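You operate a simulated robot arm through the tools that you are given. There is no shell and no other tool. Be economical: measure what you need, move in short steps, check, and stop when the job is done.

You run a simulated robot arm. Do the job below in one go: nothing can be reset, and whatever is moved stays where it is left.

TASK
Brush the open crumb tray clean and push it in.
Fine: mains locked off; try the outlet jog button first; put the orange brush back.

It is judged by the outcome, as a careful person would: the job done as asked, and still so three seconds after it is handed in. It fails if anything else is knocked over, pushed out of place, dropped, spilled or broken.

THE ROBOT
A 7-joint arm with a two-finger parallel gripper, fixed in place. Base frame: the origin is at the foot of the arm, x ahead of it, y to its left, z up; the work surface is at about z = 78. Readings come in cm, rad, newtons and seconds.
With the tool pointing down near the work surface it reaches from about 30 to 70 cm from the base axis. Its first joint turns from -1.152 to 1.152 rad. Payload 1.57 kg.
The tool frame sits at the grasp point between the pads (the TCP): z along the fingers, y along the line on which they close. The tips reach 3 cm beyond it. Largest opening 11 cm; finger width 2.4, thickness 1.2; the body of the gripper, 4.8 by 11.2 cm, starts 7.8 cm behind the TCP.
Orientation is told as [roll, pitch, yaw] about the base's x, y, z axes, in that order, counted from this pose: with the fingers straight down and closing along the base's y, the tool's x points along the base's -x, its y along +y and its z along -z.

THE INTERFACE
- The arm moves only by the tool jog_arm. Its argument "motion" is a list that holds one entry, the list of rows, each a list of 7 numbers: the shift along the tool's x, y, z in cm, then the turn, a rotation vector about the tool's x, y, z in rad, then the closure in counts, from 0 (fully open) to 255 (shut). In form: [[[x, y, z, wx, wy, wz, claw], ...]]. A call has 1 to 10 rows; each row is the pose to reach, as a shift and turn from the pose commanded when the call began, along the tool's axes at that moment. Rows are played at 5 a second. More than 5 cm and 0.15 rad between two rows, or a gripper value outside its range, and nothing of the call is played. Where a pose cannot be reached the arm comes as near as it can. A force on the tool above 40 N (or 10 N above the force at the start of the call, whichever is more), or a blocked arm, ends the call early, and 0.2 s more pass. The fingers move at their own pace (about 10.8 cm/s each) and stop on an object; they squeeze with about 20 N. The grip force told is the motor's: it shows also when the fingers shut on nothing. Time passes only in rows, and 0.2 s behind the last, so rows that repeat a pose let the fingers close. The reply holds the time, the measured pose of the TCP, the force on the tool along the base axes, the opening and the grip force, in the units named above and with some noise, and new pictures: "views" is both (left out), scene, wrist or none.
- Cameras (640 x 400 px; columns grow to the right, rows downward): "scene" is fixed at [16.76, -39.83, 139.24]; the picture's right is [0.73, -0.68, 0.00], its down [-0.46, -0.49, -0.74] and it looks along [0.50, 0.54, -0.67] (base axes); focal length 311 px, centre (320, 200). "wrist" rides on the gripper at [-3.6, 0, -8] in the tool frame; the picture's right is [0.00, -1.00, 0.00], its down [0.97, 0.00, -0.24] and it looks along [0.24, 0.00, 0.97] (tool axes); focal length 218 px, centre (320, 200). There is no depth. A picture from a camera that has moved, and an enlarged one, comes with that camera's place and axes in the base frame and with its lens.
- enlarge(camera, box): a new picture of the part [left, top, right, bottom] of that camera's present view, enlarged. No time passes.
- close_job(): hands the job in; it is judged then, once.

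Work in short steps. Places have to be worked out from the pictures, the camera data and where the tool is seen: move nearer, look again, correct. Check each grasp and each placing, and mend what went wrong. You have 120 turns and 150 pictures in all, those below and enlarged ones among them. Open the gripper and draw the arm clear of the work before you hand the job in, unless the task says otherwise; then end with one line.

The tools are called after "Emit:" as a command line: name --argument value ..., lists and objects as JSON in quotes. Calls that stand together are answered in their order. jog_arm: Moves the arm, as the interface text tells. Its arguments: {"type":"object","properties":{"motion":{"type":"array","items":{"type":"array","items":{"type":"array","items":{"type":"number"}}}},"views":{"type":"string","enum":["both","scene","wrist","none"]}},"required":["motion"]} The other tools are called the same way: enlarge (camera, box) takes an enlarged picture of a part of a camera's view; close_job () hands the job in.

At the start:

```text
clock: 0.0
tcp_pos: [40.25, -16.39, 118.12]
orientation: [0.001, 0.0, 0.001]
contact_force: [1.2, -0.3, -0.3]
finger_gap: 11.01
gripper_force: 0.0
```

scene: 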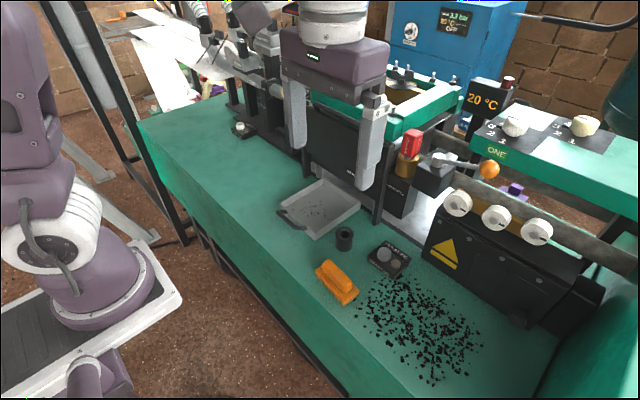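
wrist: 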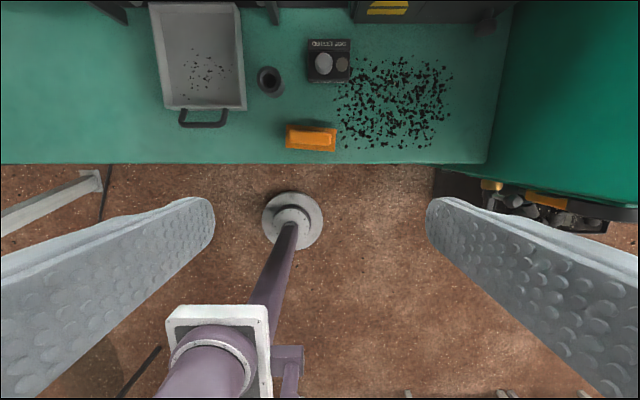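

The pictures show the open tray, orange brush, a small button box, and crumbs on the bench. I look closer before moving.

Emit:
enlarge --camera "scene" --box '[260, 160, 420, 310]'

Emit:
enlarge --camera "wrist" --box '[130, 0, 370, 160]'

Emit:
enlarge --camera "scene" --box '[380, 70, 620, 300]'

```text
2.67 times, centred on (340, 235) of scene
camera zoom: at [16.76, -39.83, 139.24], right [0.73, -0.68, 0.0], down [-0.46, -0.49, -0.74], along [0.5, 0.54, -0.67], focal length 830 px, centre (267, 107)
```

zoom: 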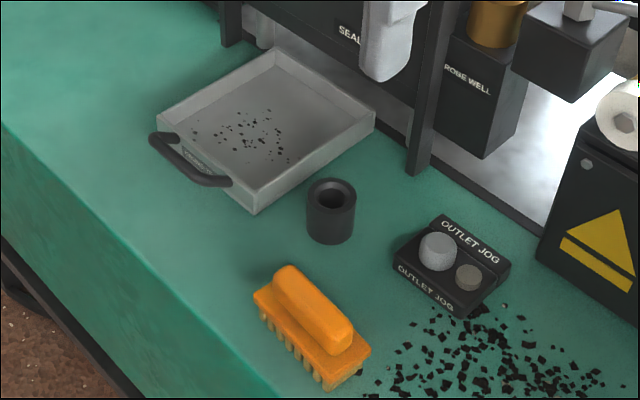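

```text
2.50 times, centred on (250, 80) of wrist
camera zoom: at [43.74, -16.19, 126.18], right [0.0, -1.0, 0.0], down [-0.97, 0.0, 0.24], along [-0.24, 0.0, -0.97], focal length 546 px, centre (495, 500)
```

zoom: 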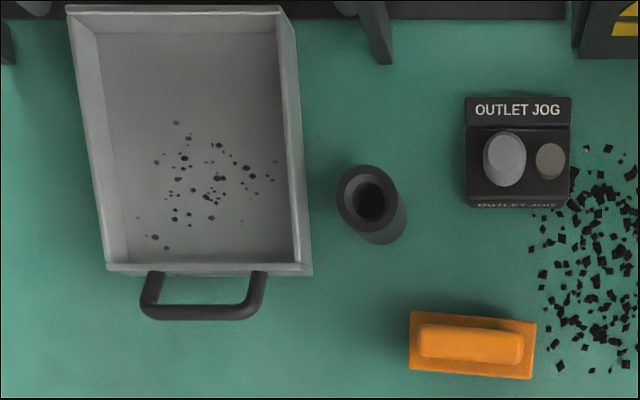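

```text
1.74 times, centred on (500, 185) of scene
camera zoom: at [16.76, -39.83, 139.24], right [0.73, -0.68, 0.0], down [-0.46, -0.49, -0.74], along [0.5, 0.54, -0.67], focal length 542 px, centre (7, 226)
```

zoom: 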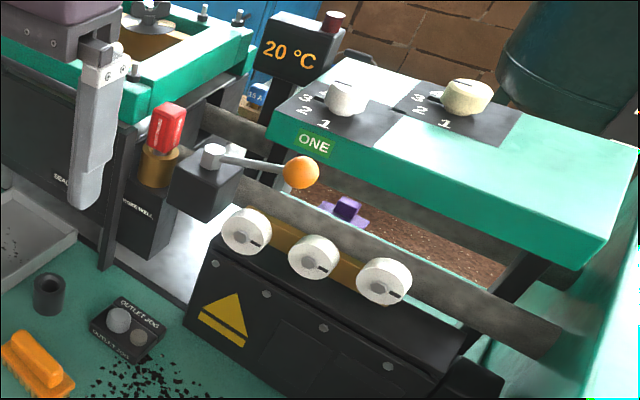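

Button top estimated near (58.1, -17.0, 82), brush handle near (45.2, -14.5, 83), and tray spanning x 50.7–68, y -2.3–13. First I lower the closed gripper and move nearer the button box to look again.

Emit:
jog_arm --motion '[[[-1, 0, 5, 0, 0, 0, 60], [-2, 0, 10, 0, 0, 0, 140], [-4, 0, 14, 0, 0, 0, 255], [-7, 0, 17, 0, 0, 0, 255], [-10, -0.3, 20, 0, 0, 0, 255], [-10, -0.3, 20, 0, 0, 0, 255]]]'

```text
refused: row 1 steps farther than a row can; nothing moved
```

The first row exceeded 5 cm in total, so I shorten the steps.

Emit:
jog_arm --motion '[[[-1, 0, 4, 0, 0, 0, 60], [-2, 0, 8, 0, 0, 0, 140], [-4, 0, 12, 0, 0, 0, 255], [-7, 0, 15, 0, 0, 0, 255], [-9, -0.3, 18, 0, 0, 0, 255], [-10, -0.3, 20, 0, 0, 0, 255], [-10, -0.3, 20, 0, 0, 0, 255]]]'

```text
clock: 1.6
tcp_pos: [50.31, -16.59, 98.04]
orientation: [0.0, 0.0, 0.001]
contact_force: [0.0, 0.2, 0.3]
finger_gap: 0.02
gripper_force: 20.1
camera wrist: at [53.74, -16.5, 106.1], right [0.0, -1.0, 0.0], down [-0.97, 0.0, 0.24], along [-0.24, 0.0, -0.97], focal length 218 px, centre (320, 200)
```

scene: 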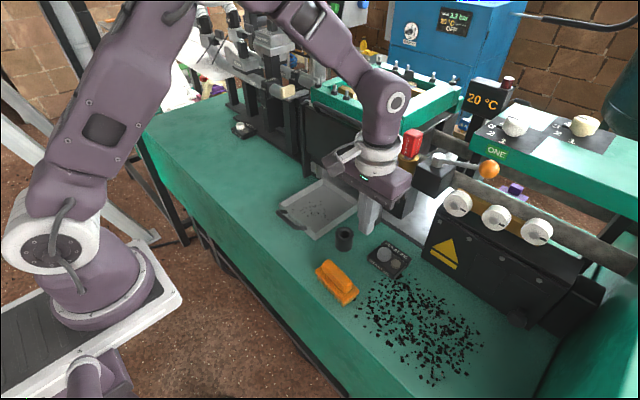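
wrist: 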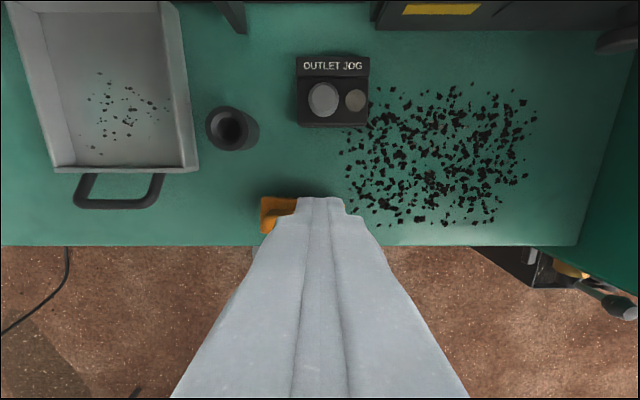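

The button refines to about (58.3, -16.8). I move the closed tips above it, about 3 cm clear, and check.

Emit:
jog_arm --motion '[[[-4, -0.1, 2, 0, 0, 0, 255], [-7, -0.2, 5, 0, 0, 0, 255], [-8, -0.25, 9, 0, 0, 0, 255], [-8, -0.25, 9, 0, 0, 0, 255]]]'

```text
clock: 2.6
tcp_pos: [58.15, -16.87, 89.06]
orientation: [0.001, -0.002, 0.0]
contact_force: [-0.2, 0.0, -0.8]
finger_gap: 0.0
gripper_force: 20.2
camera wrist: at [61.68, -16.73, 97.11], right [0.0, -1.0, 0.0], down [-0.97, 0.0, 0.24], along [-0.24, 0.0, -0.97], focal length 218 px, centre (320, 200)
```

scene: 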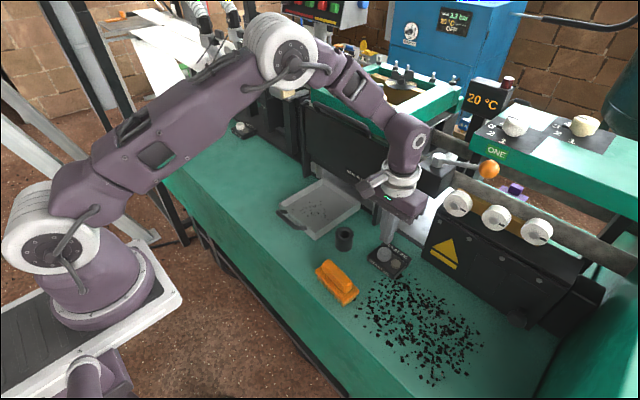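
wrist: 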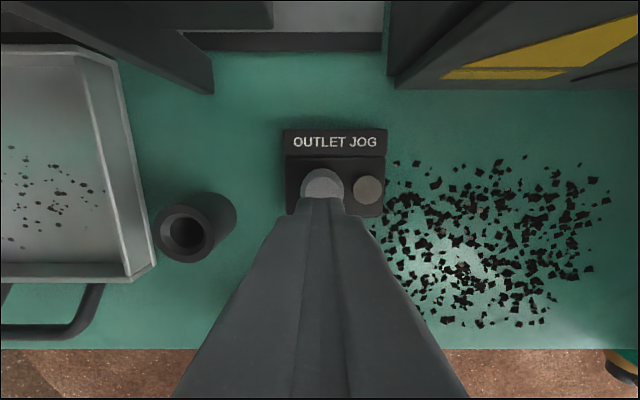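

The tips are over the button. I press down in small steps, watching the force.

Emit:
jog_arm --motion '[[[-0.3, 0, 1.5, 0, 0, 0, 255], [-0.3, 0, 2.5, 0, 0, 0, 255], [-0.3, 0, 3.2, 0, 0, 0, 255], [-0.3, 0, 3.7, 0, 0, 0, 255]]]'

```text
clock: 3.6
tcp_pos: [58.44, -16.76, 85.37]
orientation: [0.0, -0.001, 0.0]
contact_force: [-0.2, -0.8, 0.1]
finger_gap: 0.0
gripper_force: 20.4
camera wrist: at [62.02, -16.74, 93.44], right [0.0, -1.0, 0.0], down [-0.97, 0.0, 0.24], along [-0.24, 0.0, -0.97], focal length 218 px, centre (320, 200)
```

scene: 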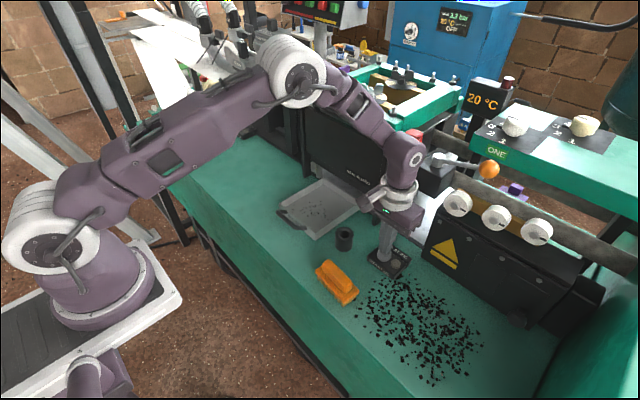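
wrist: 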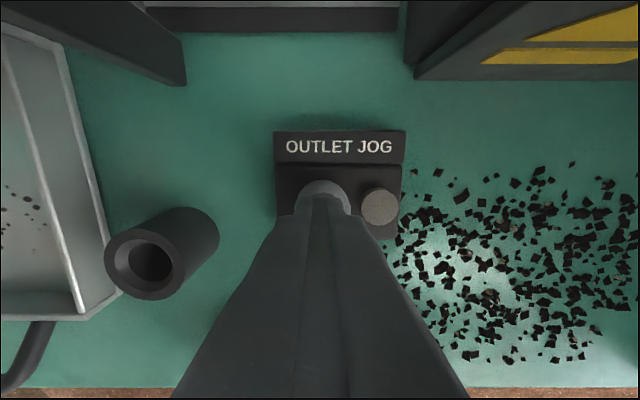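

No contact yet with the tips at 82.4. I continue in 3 mm steps.

Emit:
jog_arm --motion '[[[0, 0, 0.3, 0, 0, 0, 255], [0, 0, 0.6, 0, 0, 0, 255], [0, 0, 0.9, 0, 0, 0, 255], [0, 0, 1.1, 0, 0, 0, 255]]]'

```text
clock: 4.6
tcp_pos: [58.39, -16.75, 84.33]
orientation: [0.001, -0.002, 0.0]
contact_force: [-0.5, 1.3, 13.3]
finger_gap: 0.01
gripper_force: 19.7
camera wrist: at [62.03, -16.74, 92.46], right [0.0, -1.0, 0.0], down [-0.97, 0.0, 0.24], along [-0.24, 0.0, -0.97], focal length 218 px, centre (320, 200)
```

scene: 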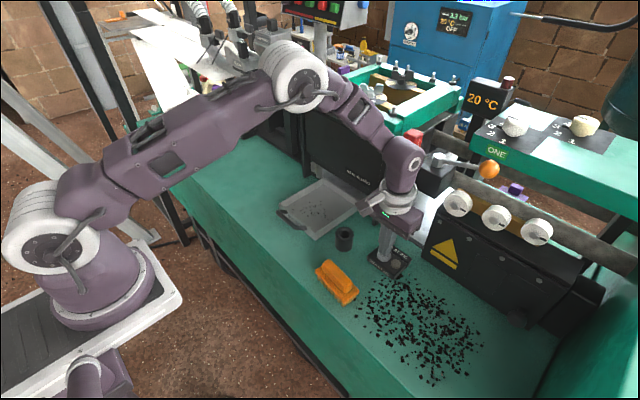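
wrist: 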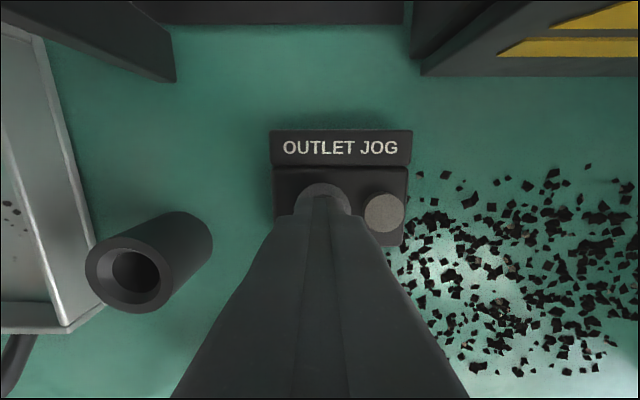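

Contact at 13 N, the button is giving. I press 5 mm further, hold, and watch whether anything reacts.

Emit:
jog_arm --motion '[[[0, 0, 0.2, 0, 0, 0, 255], [0, 0, 0.4, 0, 0, 0, 255], [0, 0, 0.5, 0, 0, 0, 255], [0, 0, 0.5, 0, 0, 0, 255], [0, 0, 0.5, 0, 0, 0, 255]]]'

Emit:
enlarge --camera "scene" --box '[340, 200, 440, 290]'

```text
clock: 5.8
tcp_pos: [58.41, -16.84, 83.95]
orientation: [-0.004, -0.005, 0.0]
contact_force: [-2.0, 0.9, 39.9]
finger_gap: 0.0
gripper_force: 19.9
camera wrist: at [62.03, -16.74, 92.0], right [0.0, -1.0, 0.0], down [-0.97, 0.0, 0.24], along [-0.24, 0.0, -0.97], focal length 218 px, centre (320, 200)
```

scene: 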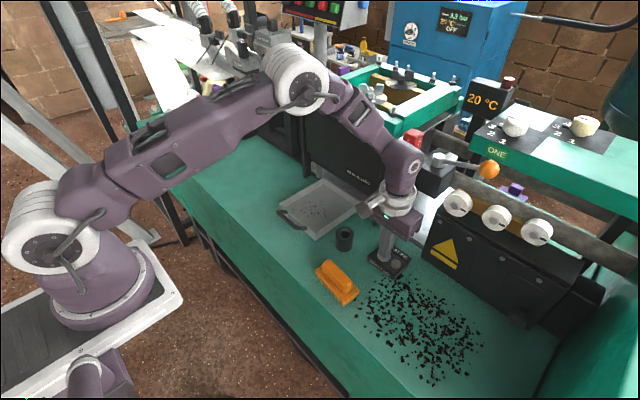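
wrist: 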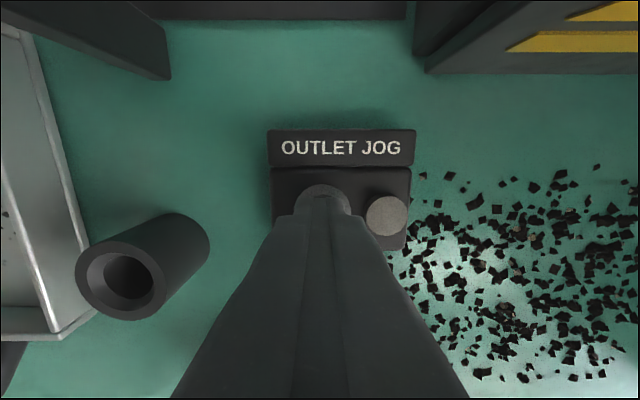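

```text
4.44 times, centred on (390, 245) of scene
camera zoom: at [16.68, -39.8, 139.26], right [0.73, -0.68, 0.0], down [-0.46, -0.49, -0.74], along [0.5, 0.54, -0.67], focal length 1384 px, centre (9, 0)
```

zoom: 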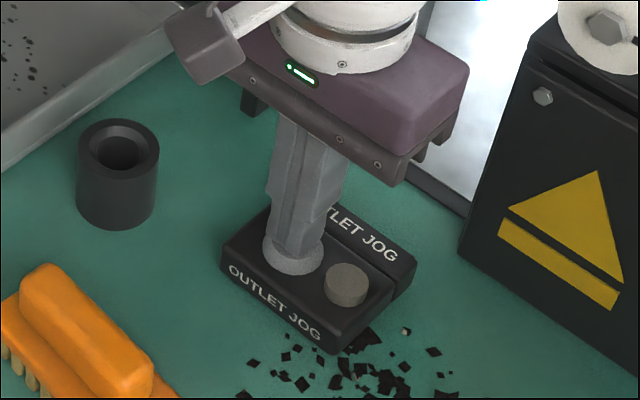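

Pressed with 40 N; the lamp stays dark and nothing moved, so the machine is dead. I release the button, rise and go back over the brush.

Emit:
jog_arm --motion '[[[0, 0, -2, 0, 0, 0, 255], [0, 0, -6, 0, 0, 0, 255], [0, 0, -10, 0, 0, 0, 200], [3, 0.5, -13, 0, 0, 0, 100], [7, 1, -14, 0, 0, 0, 50], [10, 1.5, -14, 0, 0, 0, 50], [13, 2, -14, 0, 0, 0, 50]]]'

Emit:
jog_arm --motion '[[[0, 0, 0, 0, 0, -0.149, 50], [0, 0, 0, 0, 0, -0.298, 50], [0, 0, 0, 0, 0, -0.447, 50], [0, 0, 0, 0, 0, -0.596, 50], [0, 0, 0, 0, 0, -0.745, 50], [0, 0, 0, 0, 0, -0.894, 50], [0, 0, 0, 0, 0, -1.043, 50], [0, 0, 0, 0, 0, -1.192, 50], [0, 0, 0, 0, 0, -1.341, 50], [0, 0, 0, 0, 0, -1.49, 50]]]'

```text
clock: 7.4
tcp_pos: [45.48, -14.92, 97.78]
orientation: [0.0, 0.001, 0.0]
contact_force: [-0.9, -0.1, 0.0]
finger_gap: 8.84
gripper_force: 0.0
camera wrist: at [49.01, -14.73, 105.86], right [0.0, -1.0, 0.0], down [-0.97, 0.0, 0.24], along [-0.24, 0.0, -0.97], focal length 218 px, centre (320, 200)
```

scene: 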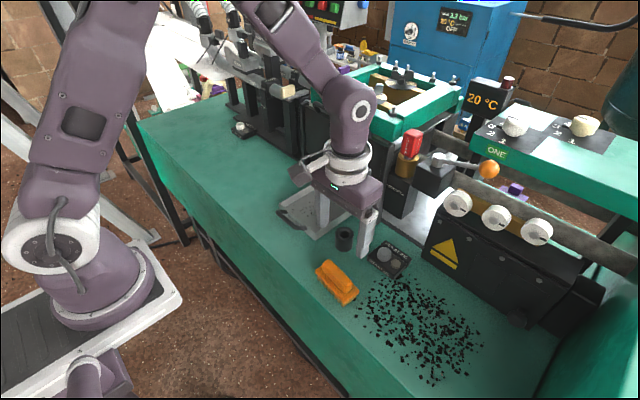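
wrist: 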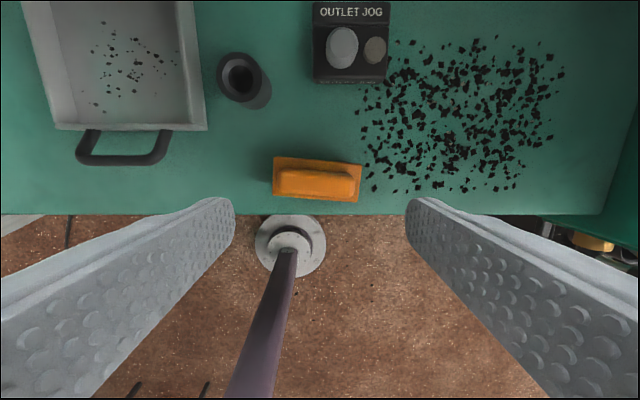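

```text
clock: 9.6
tcp_pos: [45.56, -14.95, 97.91]
orientation: [-0.001, 0.0, 1.493]
contact_force: [0.1, 0.1, -0.6]
finger_gap: 8.86
gripper_force: 0.0
camera wrist: at [45.72, -11.15, 105.9], right [1.0, -0.08, 0.0], down [-0.08, -0.97, 0.24], along [-0.02, -0.24, -0.97], focal length 218 px, centre (320, 200)
```

scene: 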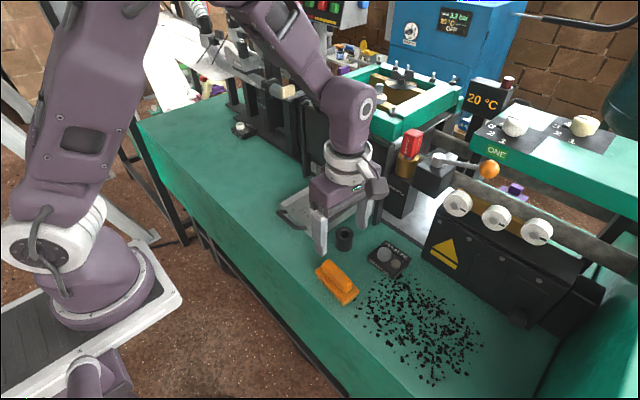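
wrist: 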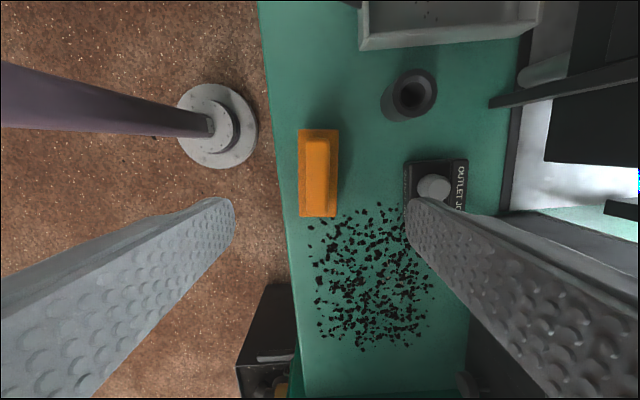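

The brush is aligned with the tool; handle centre near (45.3, -14.2), top at about 83. I descend to TCP 87 and look.

Emit:
jog_arm --motion '[[[-0.7, 0.25, 4, 0, 0, 0, 80], [-0.7, 0.25, 8, 0, 0, 0, 110], [-0.7, 0.25, 10.5, 0, 0, 0, 110], [-0.7, 0.25, 10.5, 0, 0, 0, 110]]]'

Emit:
enlarge --camera "scene" --box '[285, 220, 385, 310]'

```text
clock: 10.6
tcp_pos: [45.3, -14.25, 87.27]
orientation: [0.001, 0.0, 1.489]
contact_force: [-0.7, -0.2, 0.6]
finger_gap: 6.26
gripper_force: 0.1
camera wrist: at [45.53, -10.51, 95.39], right [1.0, -0.08, 0.0], down [-0.08, -0.97, 0.24], along [-0.02, -0.24, -0.97], focal length 218 px, centre (320, 200)
```

scene: 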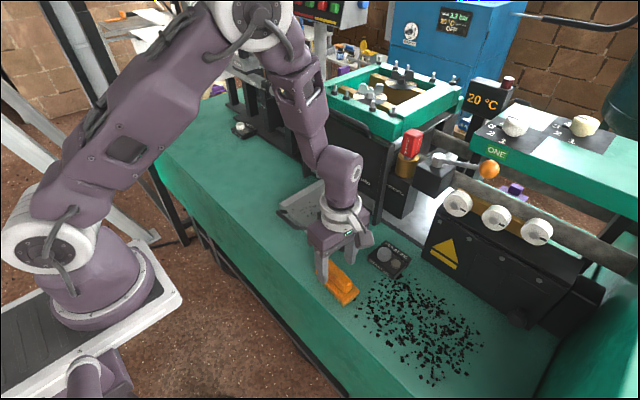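
wrist: 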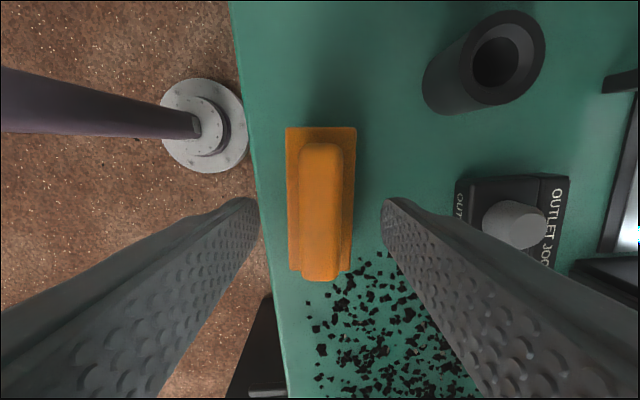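

```text
4.44 times, centred on (335, 265) of scene
camera zoom: at [16.76, -39.83, 139.24], right [0.73, -0.68, 0.0], down [-0.46, -0.49, -0.74], along [0.5, 0.54, -0.67], focal length 1384 px, centre (253, -89)
```

zoom: 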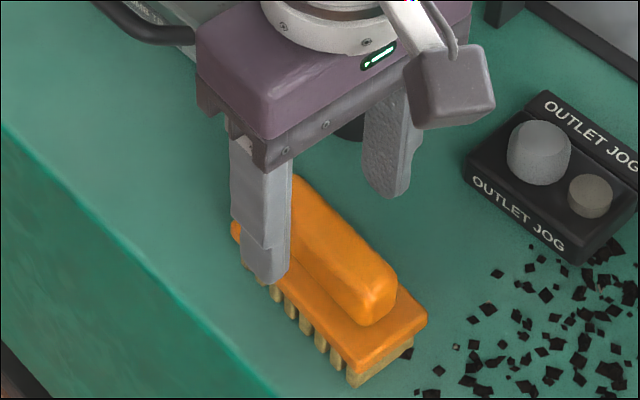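

Well centred over the handle. I lower to TCP about 84 so the tips stay just above the base plate, then close.

Emit:
jog_arm --motion '[[[0, 0, 1.5, 0, 0, 0, 110], [0, 0, 2.6, 0, 0, 0, 110], [0, 0, 3.2, 0, 0, 0, 110], [0, 0, 3.2, 0, 0, 0, 200], [0, 0, 3.2, 0, 0, 0, 255], [0, 0, 3.2, 0, 0, 0, 255], [0, 0, 3.2, 0, 0, 0, 255]]]'

Emit:
enlarge --camera "scene" --box '[285, 220, 385, 310]'

```text
clock: 12.2
tcp_pos: [45.41, -14.07, 84.18]
orientation: [0.0, 0.0, 1.49]
contact_force: [0.2, 0.5, -0.3]
finger_gap: 4.43
gripper_force: 19.9
camera wrist: at [45.58, -10.45, 92.21], right [1.0, -0.08, 0.0], down [-0.08, -0.97, 0.24], along [-0.02, -0.24, -0.97], focal length 218 px, centre (320, 200)
```

scene: 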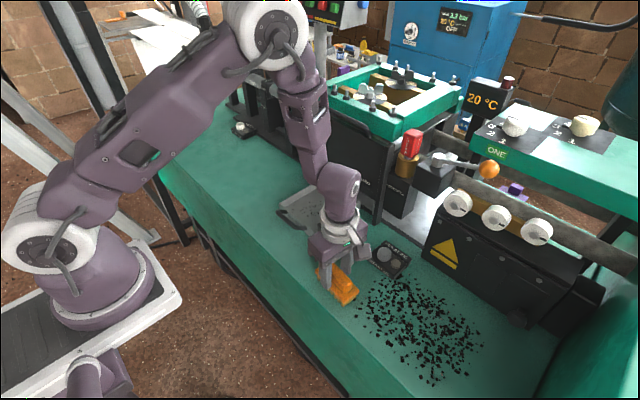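
wrist: 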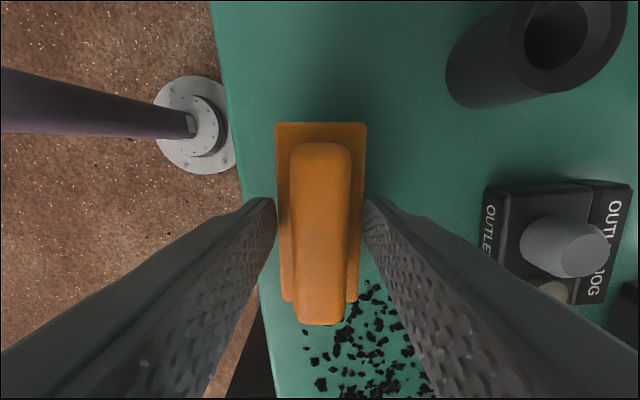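

```text
4.44 times, centred on (335, 265) of scene
camera zoom: at [16.76, -39.83, 139.24], right [0.73, -0.68, 0.0], down [-0.46, -0.49, -0.74], along [0.5, 0.54, -0.67], focal length 1384 px, centre (253, -89)
```

zoom: 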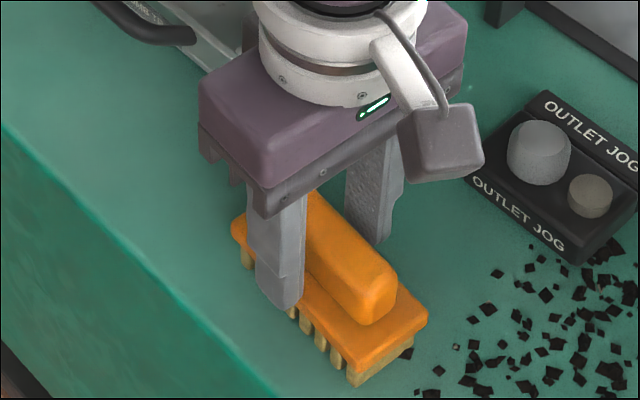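

The gap of 4.4 cm says the fingers closed on the base plate's sides, only with their very tips. I reopen, lower 7 mm and close again for a firmer hold.

Emit:
jog_arm --motion '[[[0, 0, 0, 0, 0, 0, 120], [0, 0, 0, 0, 0, 0, 120], [0, 0, 0.7, 0, 0, 0, 120], [0, 0, 0.7, 0, 0, 0, 255], [0, 0, 0.7, 0, 0, 0, 255], [0, 0, 0.7, 0, 0, 0, 255]]]' --views "none"

Emit:
jog_arm --motion '[[[0, 0, -1, 0, 0, 0, 255], [0, 0, -3, 0, 0, 0, 255], [0, 0, -7, 0, 0, 0, 255], [0, 0, -11, 0, 0, 0, 255]]]'

Emit:
enlarge --camera "scene" --box '[285, 200, 385, 290]'

```text
clock: 13.6
tcp_pos: [45.19, -14.26, 83.49]
orientation: [0.0, 0.0, 1.49]
contact_force: [-0.7, 2.0, 6.7]
finger_gap: 4.46
gripper_force: 19.8
```

```text
clock: 14.6
tcp_pos: [45.28, -13.98, 94.53]
orientation: [0.003, 0.001, 1.492]
contact_force: [-0.4, -0.2, -0.9]
finger_gap: 4.43
gripper_force: 19.8
camera wrist: at [45.52, -10.31, 102.59], right [1.0, -0.08, 0.0], down [-0.08, -0.97, 0.24], along [-0.02, -0.24, -0.97], focal length 218 px, centre (320, 200)
```

scene: 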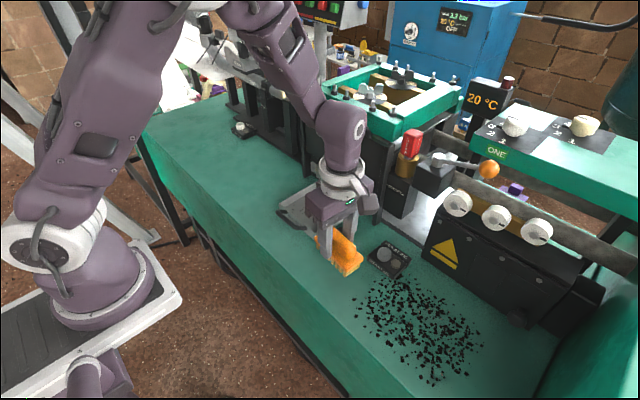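
wrist: 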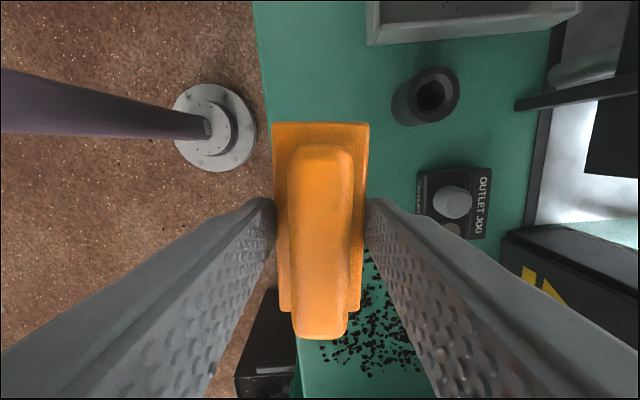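

```text
4.44 times, centred on (335, 245) of scene
camera zoom: at [16.76, -39.83, 139.24], right [0.73, -0.68, 0.0], down [-0.46, -0.49, -0.74], along [0.5, 0.54, -0.67], focal length 1384 px, centre (253, 0)
```

zoom: 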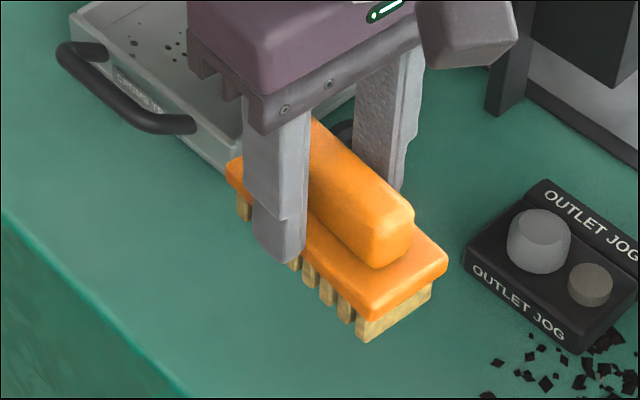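

The brush is held firmly and level (brush bottom sits 5.5 cm below TCP). I rise a little, carry it over the tray and turn back to yaw 0, so its long side lies along x.

Emit:
jog_arm --motion '[[[-2, -1.0, -0.5, 0, 0, 0.149, 255], [-4, -2.0, -1, 0, 0, 0.298, 255], [-6, -3.0, -1.5, 0, 0, 0.447, 255], [-8, -4.0, -2, 0, 0, 0.596, 255], [-10, -5.0, -2, 0, 0, 0.745, 255], [-12, -6.0, -2, 0, 0, 0.894, 255], [-14, -7.0, -2, 0, 0, 1.043, 255], [-16, -8.0, -2, 0, 0, 1.192, 255], [-18, -8.5, -2, 0, 0, 1.341, 255], [-20, -9, -2, 0, 0, 1.49, 255]]]'

Emit:
enlarge --camera "scene" --box '[250, 150, 370, 250]'

```text
clock: 16.8
tcp_pos: [55.79, 5.1, 96.39]
orientation: [0.001, 0.001, -0.005]
contact_force: [-0.1, -0.5, -1.4]
finger_gap: 4.45
gripper_force: 19.8
camera wrist: at [59.48, 5.23, 104.48], right [0.0, -1.0, 0.0], down [-0.97, 0.0, 0.24], along [-0.24, 0.0, -0.97], focal length 218 px, centre (320, 200)
```

scene: 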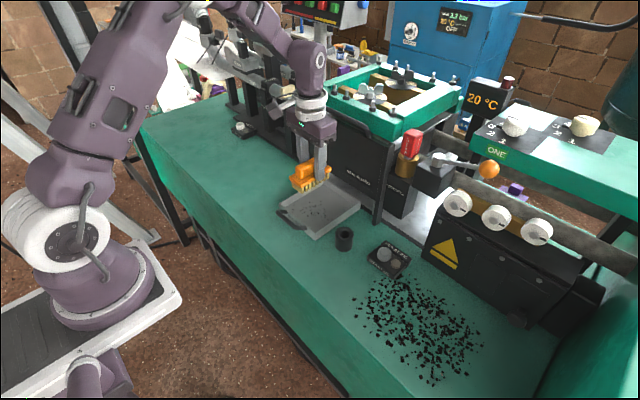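
wrist: 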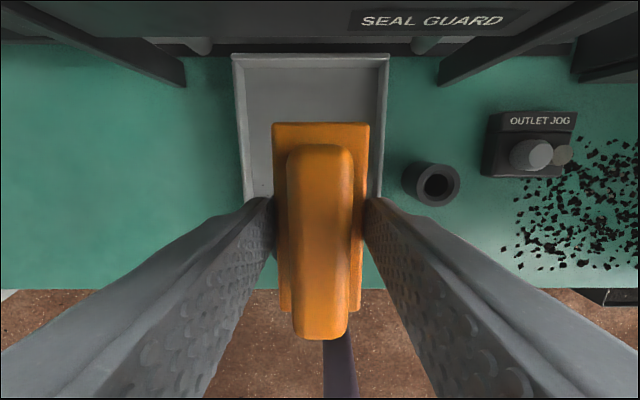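

```text
4.00 times, centred on (310, 200) of scene
camera zoom: at [16.76, -39.83, 139.24], right [0.73, -0.68, 0.0], down [-0.46, -0.49, -0.74], along [0.5, 0.54, -0.67], focal length 1246 px, centre (360, 200)
```

zoom: 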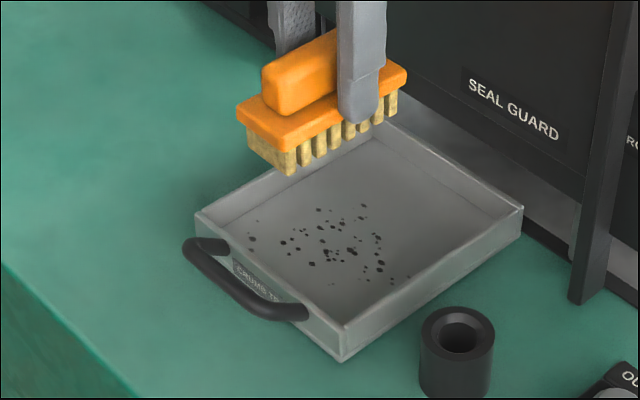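

The tray interior spans about x 51.4–67.5, y -1.3–13.4, its rim near z 80.7, and crumbs lie at x 53.5–61.7, y 1.6–11.2. I bring the brush over the left part of the tray and lower until just above the floor.

Emit:
jog_arm --motion '[[[-1, 3, 3, 0, 0, 0, 255], [-1.7, 5.3, 6.5, 0, 0, 0, 255], [-1.7, 5.3, 9.5, 0, 0, 0, 255], [-1.7, 5.3, 11.3, 0, 0, 0, 255], [-1.7, 5.3, 11.3, 0, 0, 0, 255]]]'

Emit:
enlarge --camera "scene" --box '[250, 150, 370, 250]'

```text
clock: 18.0
tcp_pos: [57.58, 10.46, 85.05]
orientation: [0.0, 0.001, 0.0]
contact_force: [0.1, -0.3, 0.0]
finger_gap: 4.44
gripper_force: 20.5
camera wrist: at [61.07, 10.48, 93.12], right [0.0, -1.0, 0.0], down [-0.97, 0.0, 0.24], along [-0.24, 0.0, -0.97], focal length 218 px, centre (320, 200)
```

scene: 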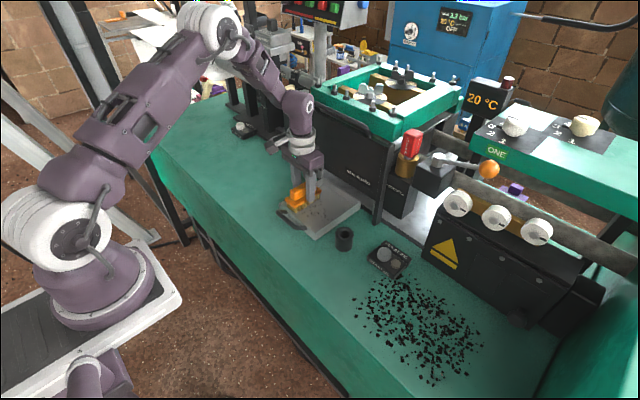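
wrist: 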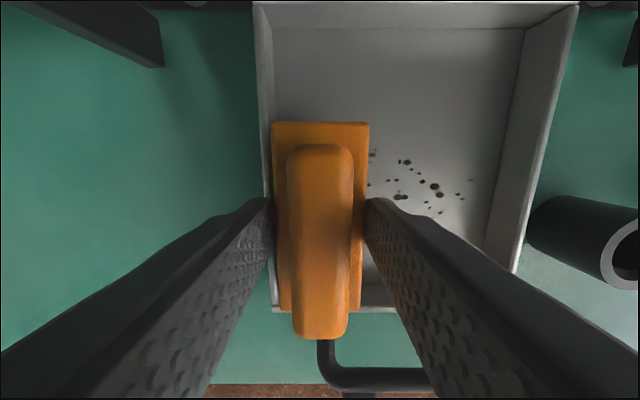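

```text
4.00 times, centred on (310, 200) of scene
camera zoom: at [16.76, -39.83, 139.24], right [0.73, -0.68, 0.0], down [-0.46, -0.49, -0.74], along [0.5, 0.54, -0.67], focal length 1246 px, centre (360, 200)
```

zoom: 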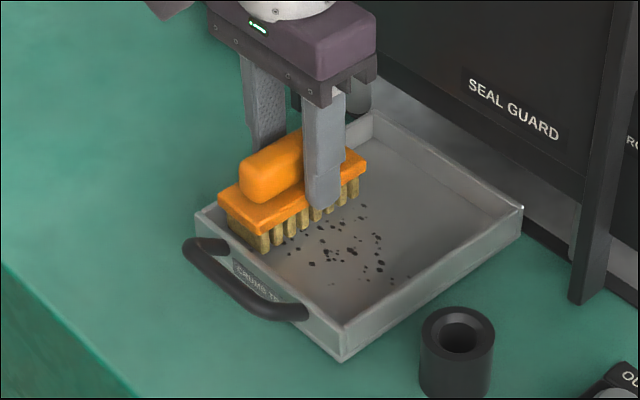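

The brush is inside the tray with clearance from the walls. I lower it in 2–3 mm steps to feel the floor.

Emit:
jog_arm --motion '[[[0, 0, 0.4, 0, 0, 0, 255], [0, 0, 0.7, 0, 0, 0, 255], [0, 0, 0.9, 0, 0, 0, 255], [0, 0, 0.9, 0, 0, 0, 255]]]' --views "none"

```text
clock: 19.0
tcp_pos: [57.5, 10.27, 84.36]
orientation: [0.002, -0.005, 0.001]
contact_force: [-0.3, 0.4, 30.5]
finger_gap: 4.46
gripper_force: 19.7
```

Floor reached, 30 N, too firm. I ease to roughly 8 N and stroke across to the right side.

Emit:
jog_arm --motion '[[[0, 0, -0.15, 0, 0, 0, 255], [0, -1.2, -0.15, 0, 0, 0, 255], [0, -2.4, -0.15, 0, 0, 0, 255], [0, -3.6, -0.15, 0, 0, 0, 255], [0, -4.8, -0.15, 0, 0, 0, 255], [0, -6, -0.15, 0, 0, 0, 255], [0, -7.2, -0.15, 0, 0, 0, 255], [0, -8.3, -0.15, 0, 0, 0, 255]]]'

Emit:
enlarge --camera "scene" --box '[250, 150, 370, 250]'

```text
clock: 20.8
tcp_pos: [57.59, 2.37, 84.3]
orientation: [0.003, 0.0, 0.001]
contact_force: [-0.9, 15.0, 10.3]
finger_gap: 4.44
gripper_force: 20.1
camera wrist: at [61.13, 2.41, 92.41], right [0.0, -1.0, 0.0], down [-0.97, 0.0, 0.24], along [-0.24, 0.0, -0.97], focal length 218 px, centre (320, 200)
```

scene: 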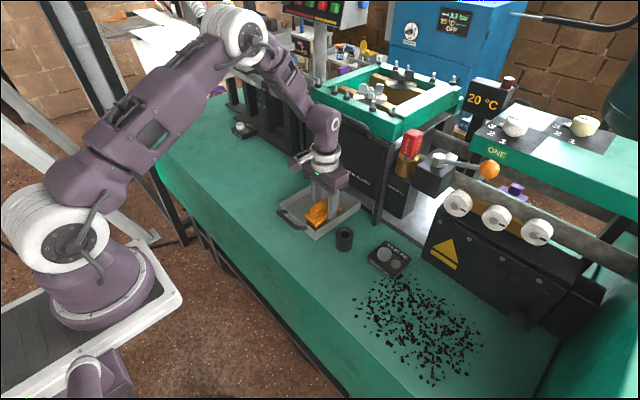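
wrist: 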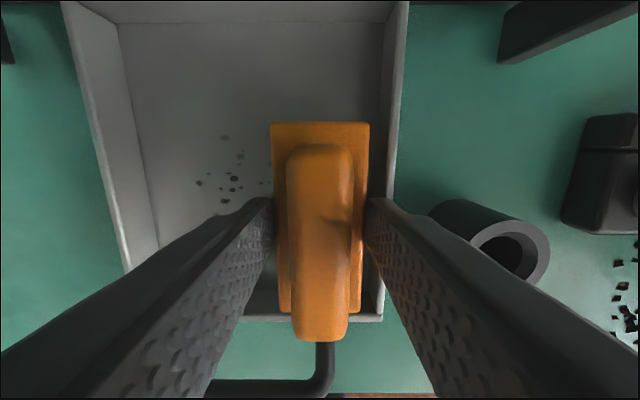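

```text
4.00 times, centred on (310, 200) of scene
camera zoom: at [16.74, -39.79, 139.26], right [0.73, -0.68, 0.0], down [-0.46, -0.49, -0.74], along [0.5, 0.54, -0.67], focal length 1246 px, centre (360, 200)
```

zoom: 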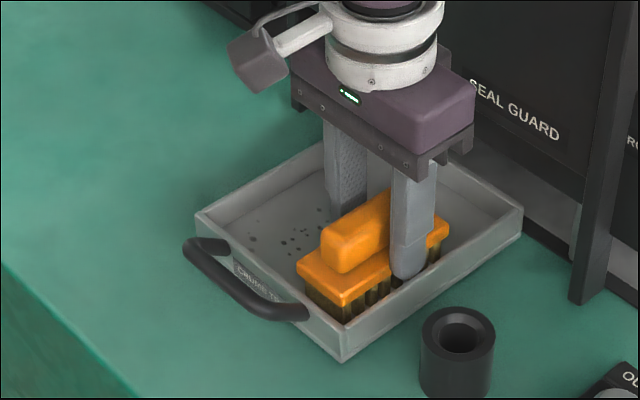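

The crumbs passed over look fainter, so brushing works over several strokes. I stroke back and look again.

Emit:
jog_arm --motion '[[[0, 1.2, 0, 0, 0, 0, 255], [0, 2.4, 0, 0, 0, 0, 255], [0, 3.6, 0, 0, 0, 0, 255], [0, 4.8, 0, 0, 0, 0, 255], [0, 6, 0, 0, 0, 0, 255], [0, 7.2, 0, 0, 0, 0, 255], [0, 8.4, 0, 0, 0, 0, 255]]]'

Emit:
enlarge --camera "scene" --box '[250, 150, 370, 250]'

```text
clock: 22.4
tcp_pos: [57.55, 10.64, 84.39]
orientation: [0.0, 0.0, 0.0]
contact_force: [0.3, -1.2, 0.7]
finger_gap: 4.44
gripper_force: 20.1
camera wrist: at [61.12, 10.68, 92.44], right [0.0, -1.0, 0.0], down [-0.97, 0.0, 0.24], along [-0.24, 0.0, -0.97], focal length 218 px, centre (320, 200)
```

scene: 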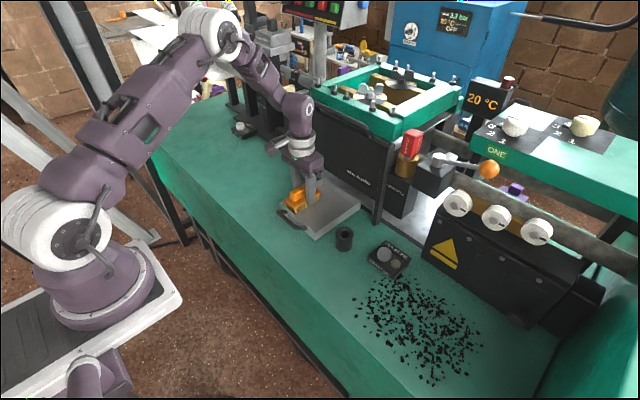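
wrist: 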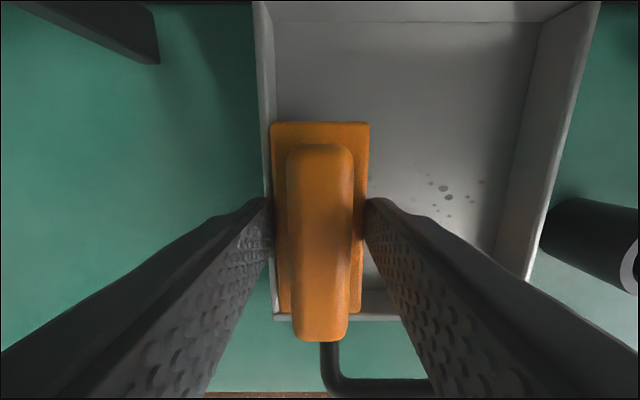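

```text
4.00 times, centred on (310, 200) of scene
camera zoom: at [16.75, -39.83, 139.24], right [0.73, -0.68, 0.0], down [-0.46, -0.49, -0.74], along [0.5, 0.54, -0.67], focal length 1246 px, centre (360, 200)
```

zoom: 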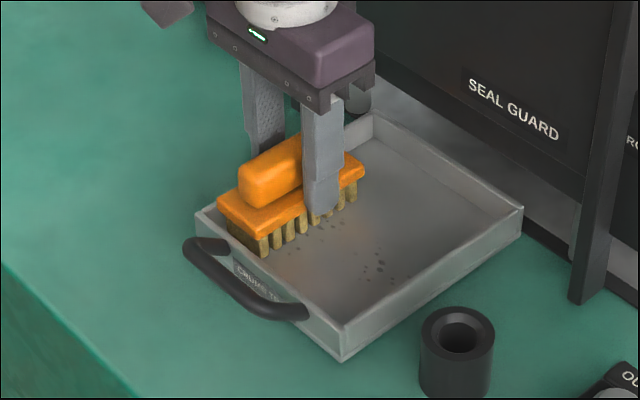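

Crumbs are clearly disappearing and the tray stayed put. I add slight pressure and do two more strokes.

Emit:
jog_arm --motion '[[[0, 0, 0.08, 0, 0, 0, 255], [0, -1.2, 0.08, 0, 0, 0, 255], [0, -2.4, 0.08, 0, 0, 0, 255], [0, -3.6, 0.08, 0, 0, 0, 255], [0, -4.8, 0.08, 0, 0, 0, 255], [0, -6, 0.08, 0, 0, 0, 255], [0, -7.2, 0.08, 0, 0, 0, 255], [0, -8.6, 0.08, 0, 0, 0, 255]]]' --views "none"

Emit:
jog_arm --motion '[[[0, 1.2, 0, 0, 0, 0, 255], [0, 2.4, 0, 0, 0, 0, 255], [0, 3.6, 0, 0, 0, 0, 255], [0, 4.8, 0, 0, 0, 0, 255], [0, 6, 0, 0, 0, 0, 255], [0, 7.2, 0, 0, 0, 0, 255], [0, 8.6, 0, 0, 0, 0, 255]]]' --views "wrist"

Emit:
enlarge --camera "scene" --box '[250, 150, 370, 250]'

```text
clock: 24.2
tcp_pos: [57.57, 2.25, 84.32]
orientation: [0.005, 0.0, 0.001]
contact_force: [-1.1, 23.1, 9.3]
finger_gap: 4.4
gripper_force: 19.8
```

```text
clock: 25.9
tcp_pos: [57.64, 9.77, 84.36]
orientation: [-0.012, 0.001, -0.003]
contact_force: [0.3, -6.0, 5.3]
finger_gap: 4.46
gripper_force: 20.3
stopped in row 7: the force on the tool passed its limit (the readings are from after the stop); the commanded pose is now the measured one
camera wrist: at [61.23, 9.9, 92.41], right [0.0, -1.0, 0.01], down [-0.97, 0.01, 0.24], along [-0.24, -0.01, -0.97], focal length 218 px, centre (320, 200)
```

wrist: 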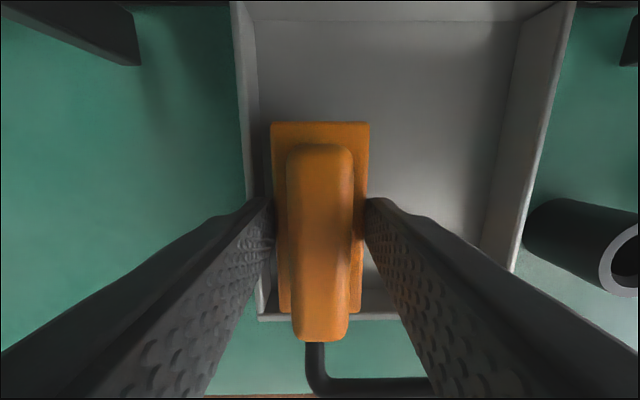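

```text
4.00 times, centred on (310, 200) of scene
camera zoom: at [16.75, -39.84, 139.24], right [0.73, -0.68, 0.0], down [-0.46, -0.49, -0.74], along [0.5, 0.54, -0.67], focal length 1246 px, centre (360, 200)
```

zoom: 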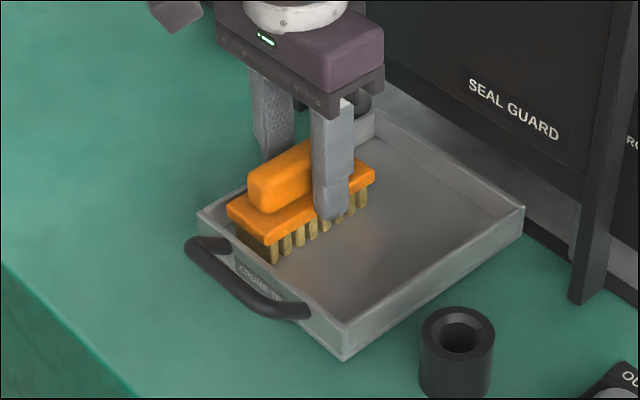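

The tray looks clean now; the last stroke met the left wall and stopped. I lift the brush out and shift it aside to inspect.

Emit:
jog_arm --motion '[[[0, -0.3, -1, 0, 0, 0, 255], [0, -0.3, -4, 0, 0, 0, 255], [0, -0.3, -8, 0, 0, 0, 255], [2, -0.5, -11.5, 0, 0, 0, 255], [6, -2, -12, 0, 0, 0, 255], [10, -4, -12, 0, 0, 0, 255]]]'

Emit:
enlarge --camera "scene" --box '[250, 150, 370, 250]'

Emit:
enlarge --camera "wrist" --box '[200, 0, 440, 150]'

```text
clock: 27.3
tcp_pos: [47.55, 6.01, 96.44]
orientation: [-0.012, 0.0, -0.003]
contact_force: [0.5, 0.2, -0.6]
finger_gap: 4.45
gripper_force: 20.1
camera wrist: at [51.11, 6.21, 104.53], right [0.0, -1.0, 0.01], down [-0.97, 0.01, 0.24], along [-0.24, -0.01, -0.97], focal length 218 px, centre (320, 200)
```

scene: 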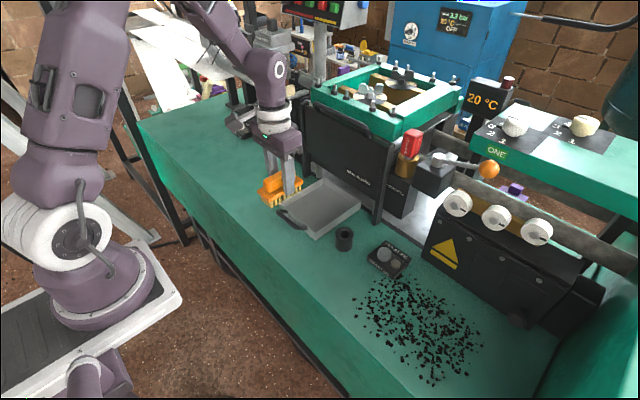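
wrist: 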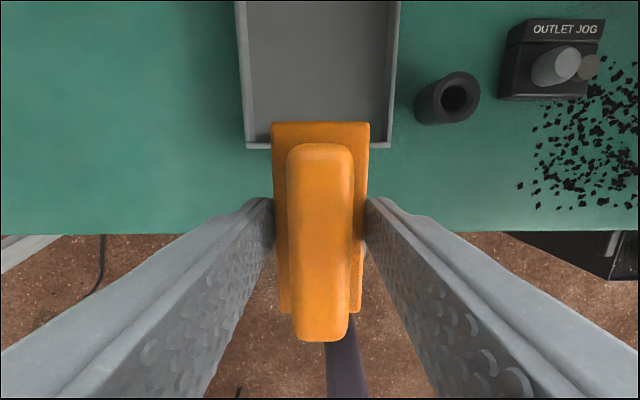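

```text
4.00 times, centred on (310, 200) of scene
camera zoom: at [16.76, -39.83, 139.24], right [0.73, -0.68, 0.0], down [-0.46, -0.49, -0.74], along [0.5, 0.54, -0.67], focal length 1246 px, centre (360, 200)
```

zoom: 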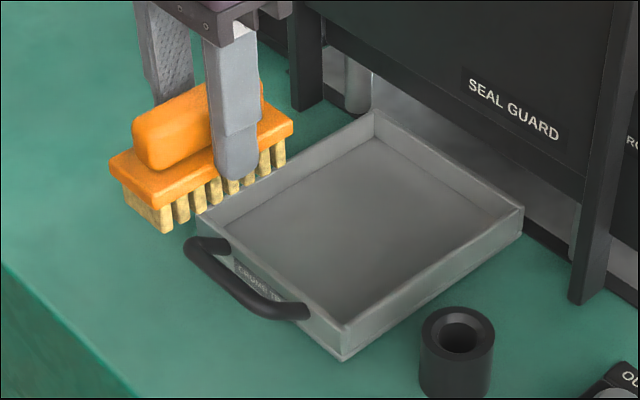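

```text
2.67 times, centred on (320, 75) of wrist
camera zoom: at [51.11, 6.21, 104.53], right [0.0, -1.0, 0.01], down [-0.97, 0.01, 0.24], along [-0.24, -0.01, -0.97], focal length 582 px, centre (320, 533)
```

zoom: 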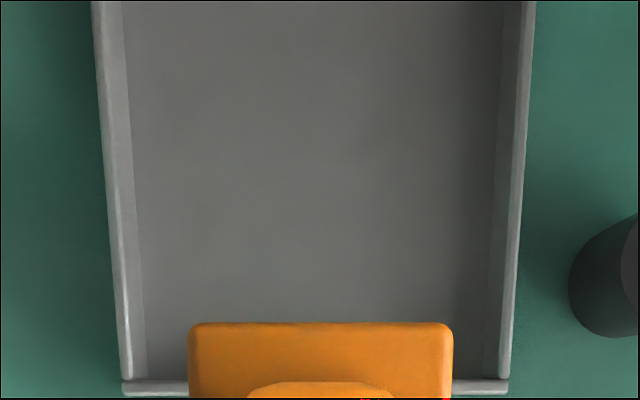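

The tray is clean and still square. Now I carry the brush back over its original place (45.3, -14.2) and turn it to its original direction.

Emit:
jog_arm --motion '[[[0.5, -3, 0, -0.012, 0, 0, 255], [1, -7, 0, -0.012, 0, 0, 255], [1.5, -11, 0, -0.012, 0, 0, 255], [2, -15, 0, -0.012, 0, 0, 255], [2.2, -18, 0, -0.012, 0, 0, 255], [2.2, -20.2, 0, -0.012, 0, 0, 255], [2.2, -20.2, 0, -0.012, 0, 0, 255]]]' --views "none"

Emit:
jog_arm --motion '[[[0, 0, 0, 0, 0, -0.149, 255], [0, 0, 0, 0, 0, -0.298, 255], [0, 0, 0, 0, 0, -0.447, 255], [0, 0, 0, 0, 0, -0.596, 255], [0, 0, 0, 0, 0, -0.745, 255], [0, 0, 0, 0, 0, -0.894, 255], [0, 0, 0, 0, 0, -1.043, 255], [0, 0, 0, 0, 0, -1.192, 255], [0, 0, 0, 0, 0, -1.341, 255], [0, 0, 0, 0, 0, -1.49, 255]]]'

```text
clock: 28.9
tcp_pos: [45.31, -14.33, 96.66]
orientation: [0.002, 0.0, -0.003]
contact_force: [-1.0, 0.2, -1.2]
finger_gap: 4.46
gripper_force: 19.3
```

```text
clock: 31.1
tcp_pos: [45.41, -14.13, 96.66]
orientation: [0.001, 0.0, 1.489]
contact_force: [0.2, 0.0, -0.6]
finger_gap: 4.44
gripper_force: 20.0
camera wrist: at [45.63, -10.5, 104.68], right [1.0, -0.08, 0.0], down [-0.08, -0.97, 0.24], along [-0.02, -0.24, -0.97], focal length 218 px, centre (320, 200)
```

scene: 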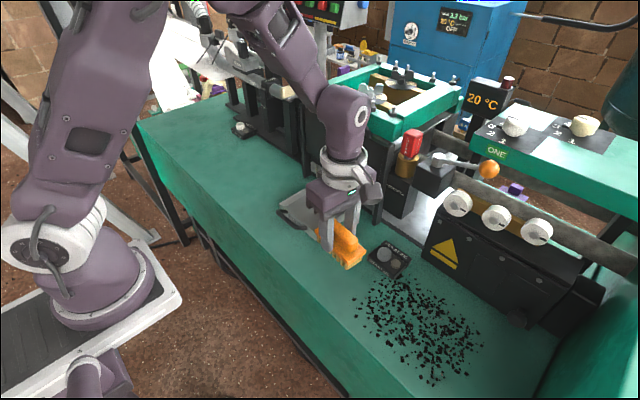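
wrist: 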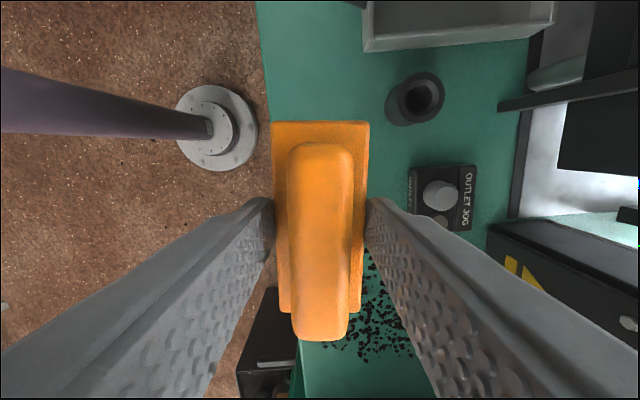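

The brush is over its original spot with the same heading. I lower it to the bench (contact expected at TCP about 83.6), stepping gently.

Emit:
jog_arm --motion '[[[0, 0, 4, 0, 0, 0, 255], [0, 0, 8, 0, 0, 0, 255], [0, 0, 11.5, 0, 0, 0, 255], [0, 0, 12.5, 0, 0, 0, 255], [0, 0, 12.9, 0, 0, 0, 255], [0, 0, 12.95, 0, 0, 0, 255]]]' --views "none"

```text
clock: 32.5
tcp_pos: [45.41, -14.14, 83.61]
orientation: [0.001, 0.0, 1.487]
contact_force: [-0.1, 0.0, -0.6]
finger_gap: 4.45
gripper_force: 19.7
```

No contact yet; I lower 2 mm more in small steps and check force.

Emit:
jog_arm --motion '[[[0, 0, 0.1, 0, 0, 0, 255], [0, 0, 0.2, 0, 0, 0, 255], [0, 0, 0.2, 0, 0, 0, 255]]]' --views "none"

```text
clock: 33.3
tcp_pos: [45.4, -14.21, 83.45]
orientation: [0.001, -0.001, 1.487]
contact_force: [0.9, 0.8, -0.8]
finger_gap: 4.43
gripper_force: 20.1
```

Still free; lowering a further 2–3 mm.

Emit:
jog_arm --motion '[[[0, 0, 0.1, 0, 0, 0, 255], [0, 0, 0.2, 0, 0, 0, 255], [0, 0, 0.25, 0, 0, 0, 255]]]' --views "scene"

Emit:
enlarge --camera "scene" --box '[285, 220, 385, 310]'

```text
clock: 34.1
tcp_pos: [45.38, -14.14, 83.33]
orientation: [0.0, 0.002, 1.485]
contact_force: [-2.0, 1.6, 18.4]
finger_gap: 4.45
gripper_force: 19.9
```

scene: 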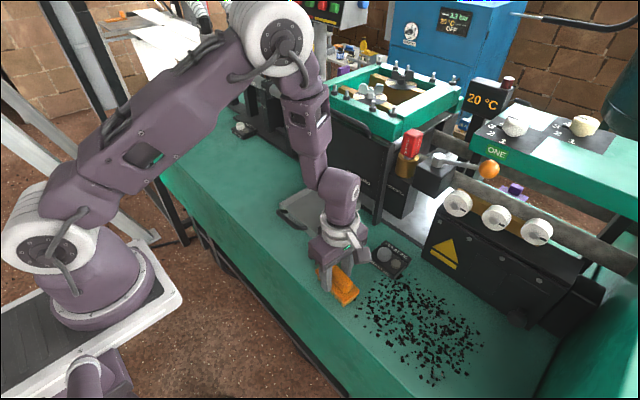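

```text
4.44 times, centred on (335, 265) of scene
camera zoom: at [16.72, -39.82, 139.25], right [0.73, -0.68, 0.0], down [-0.46, -0.49, -0.74], along [0.5, 0.54, -0.67], focal length 1384 px, centre (253, -89)
```

zoom: 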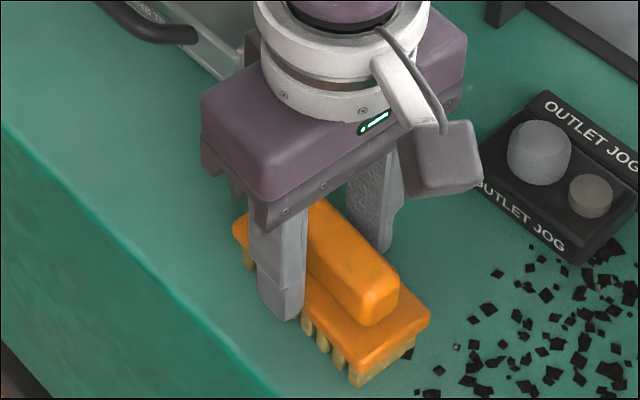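

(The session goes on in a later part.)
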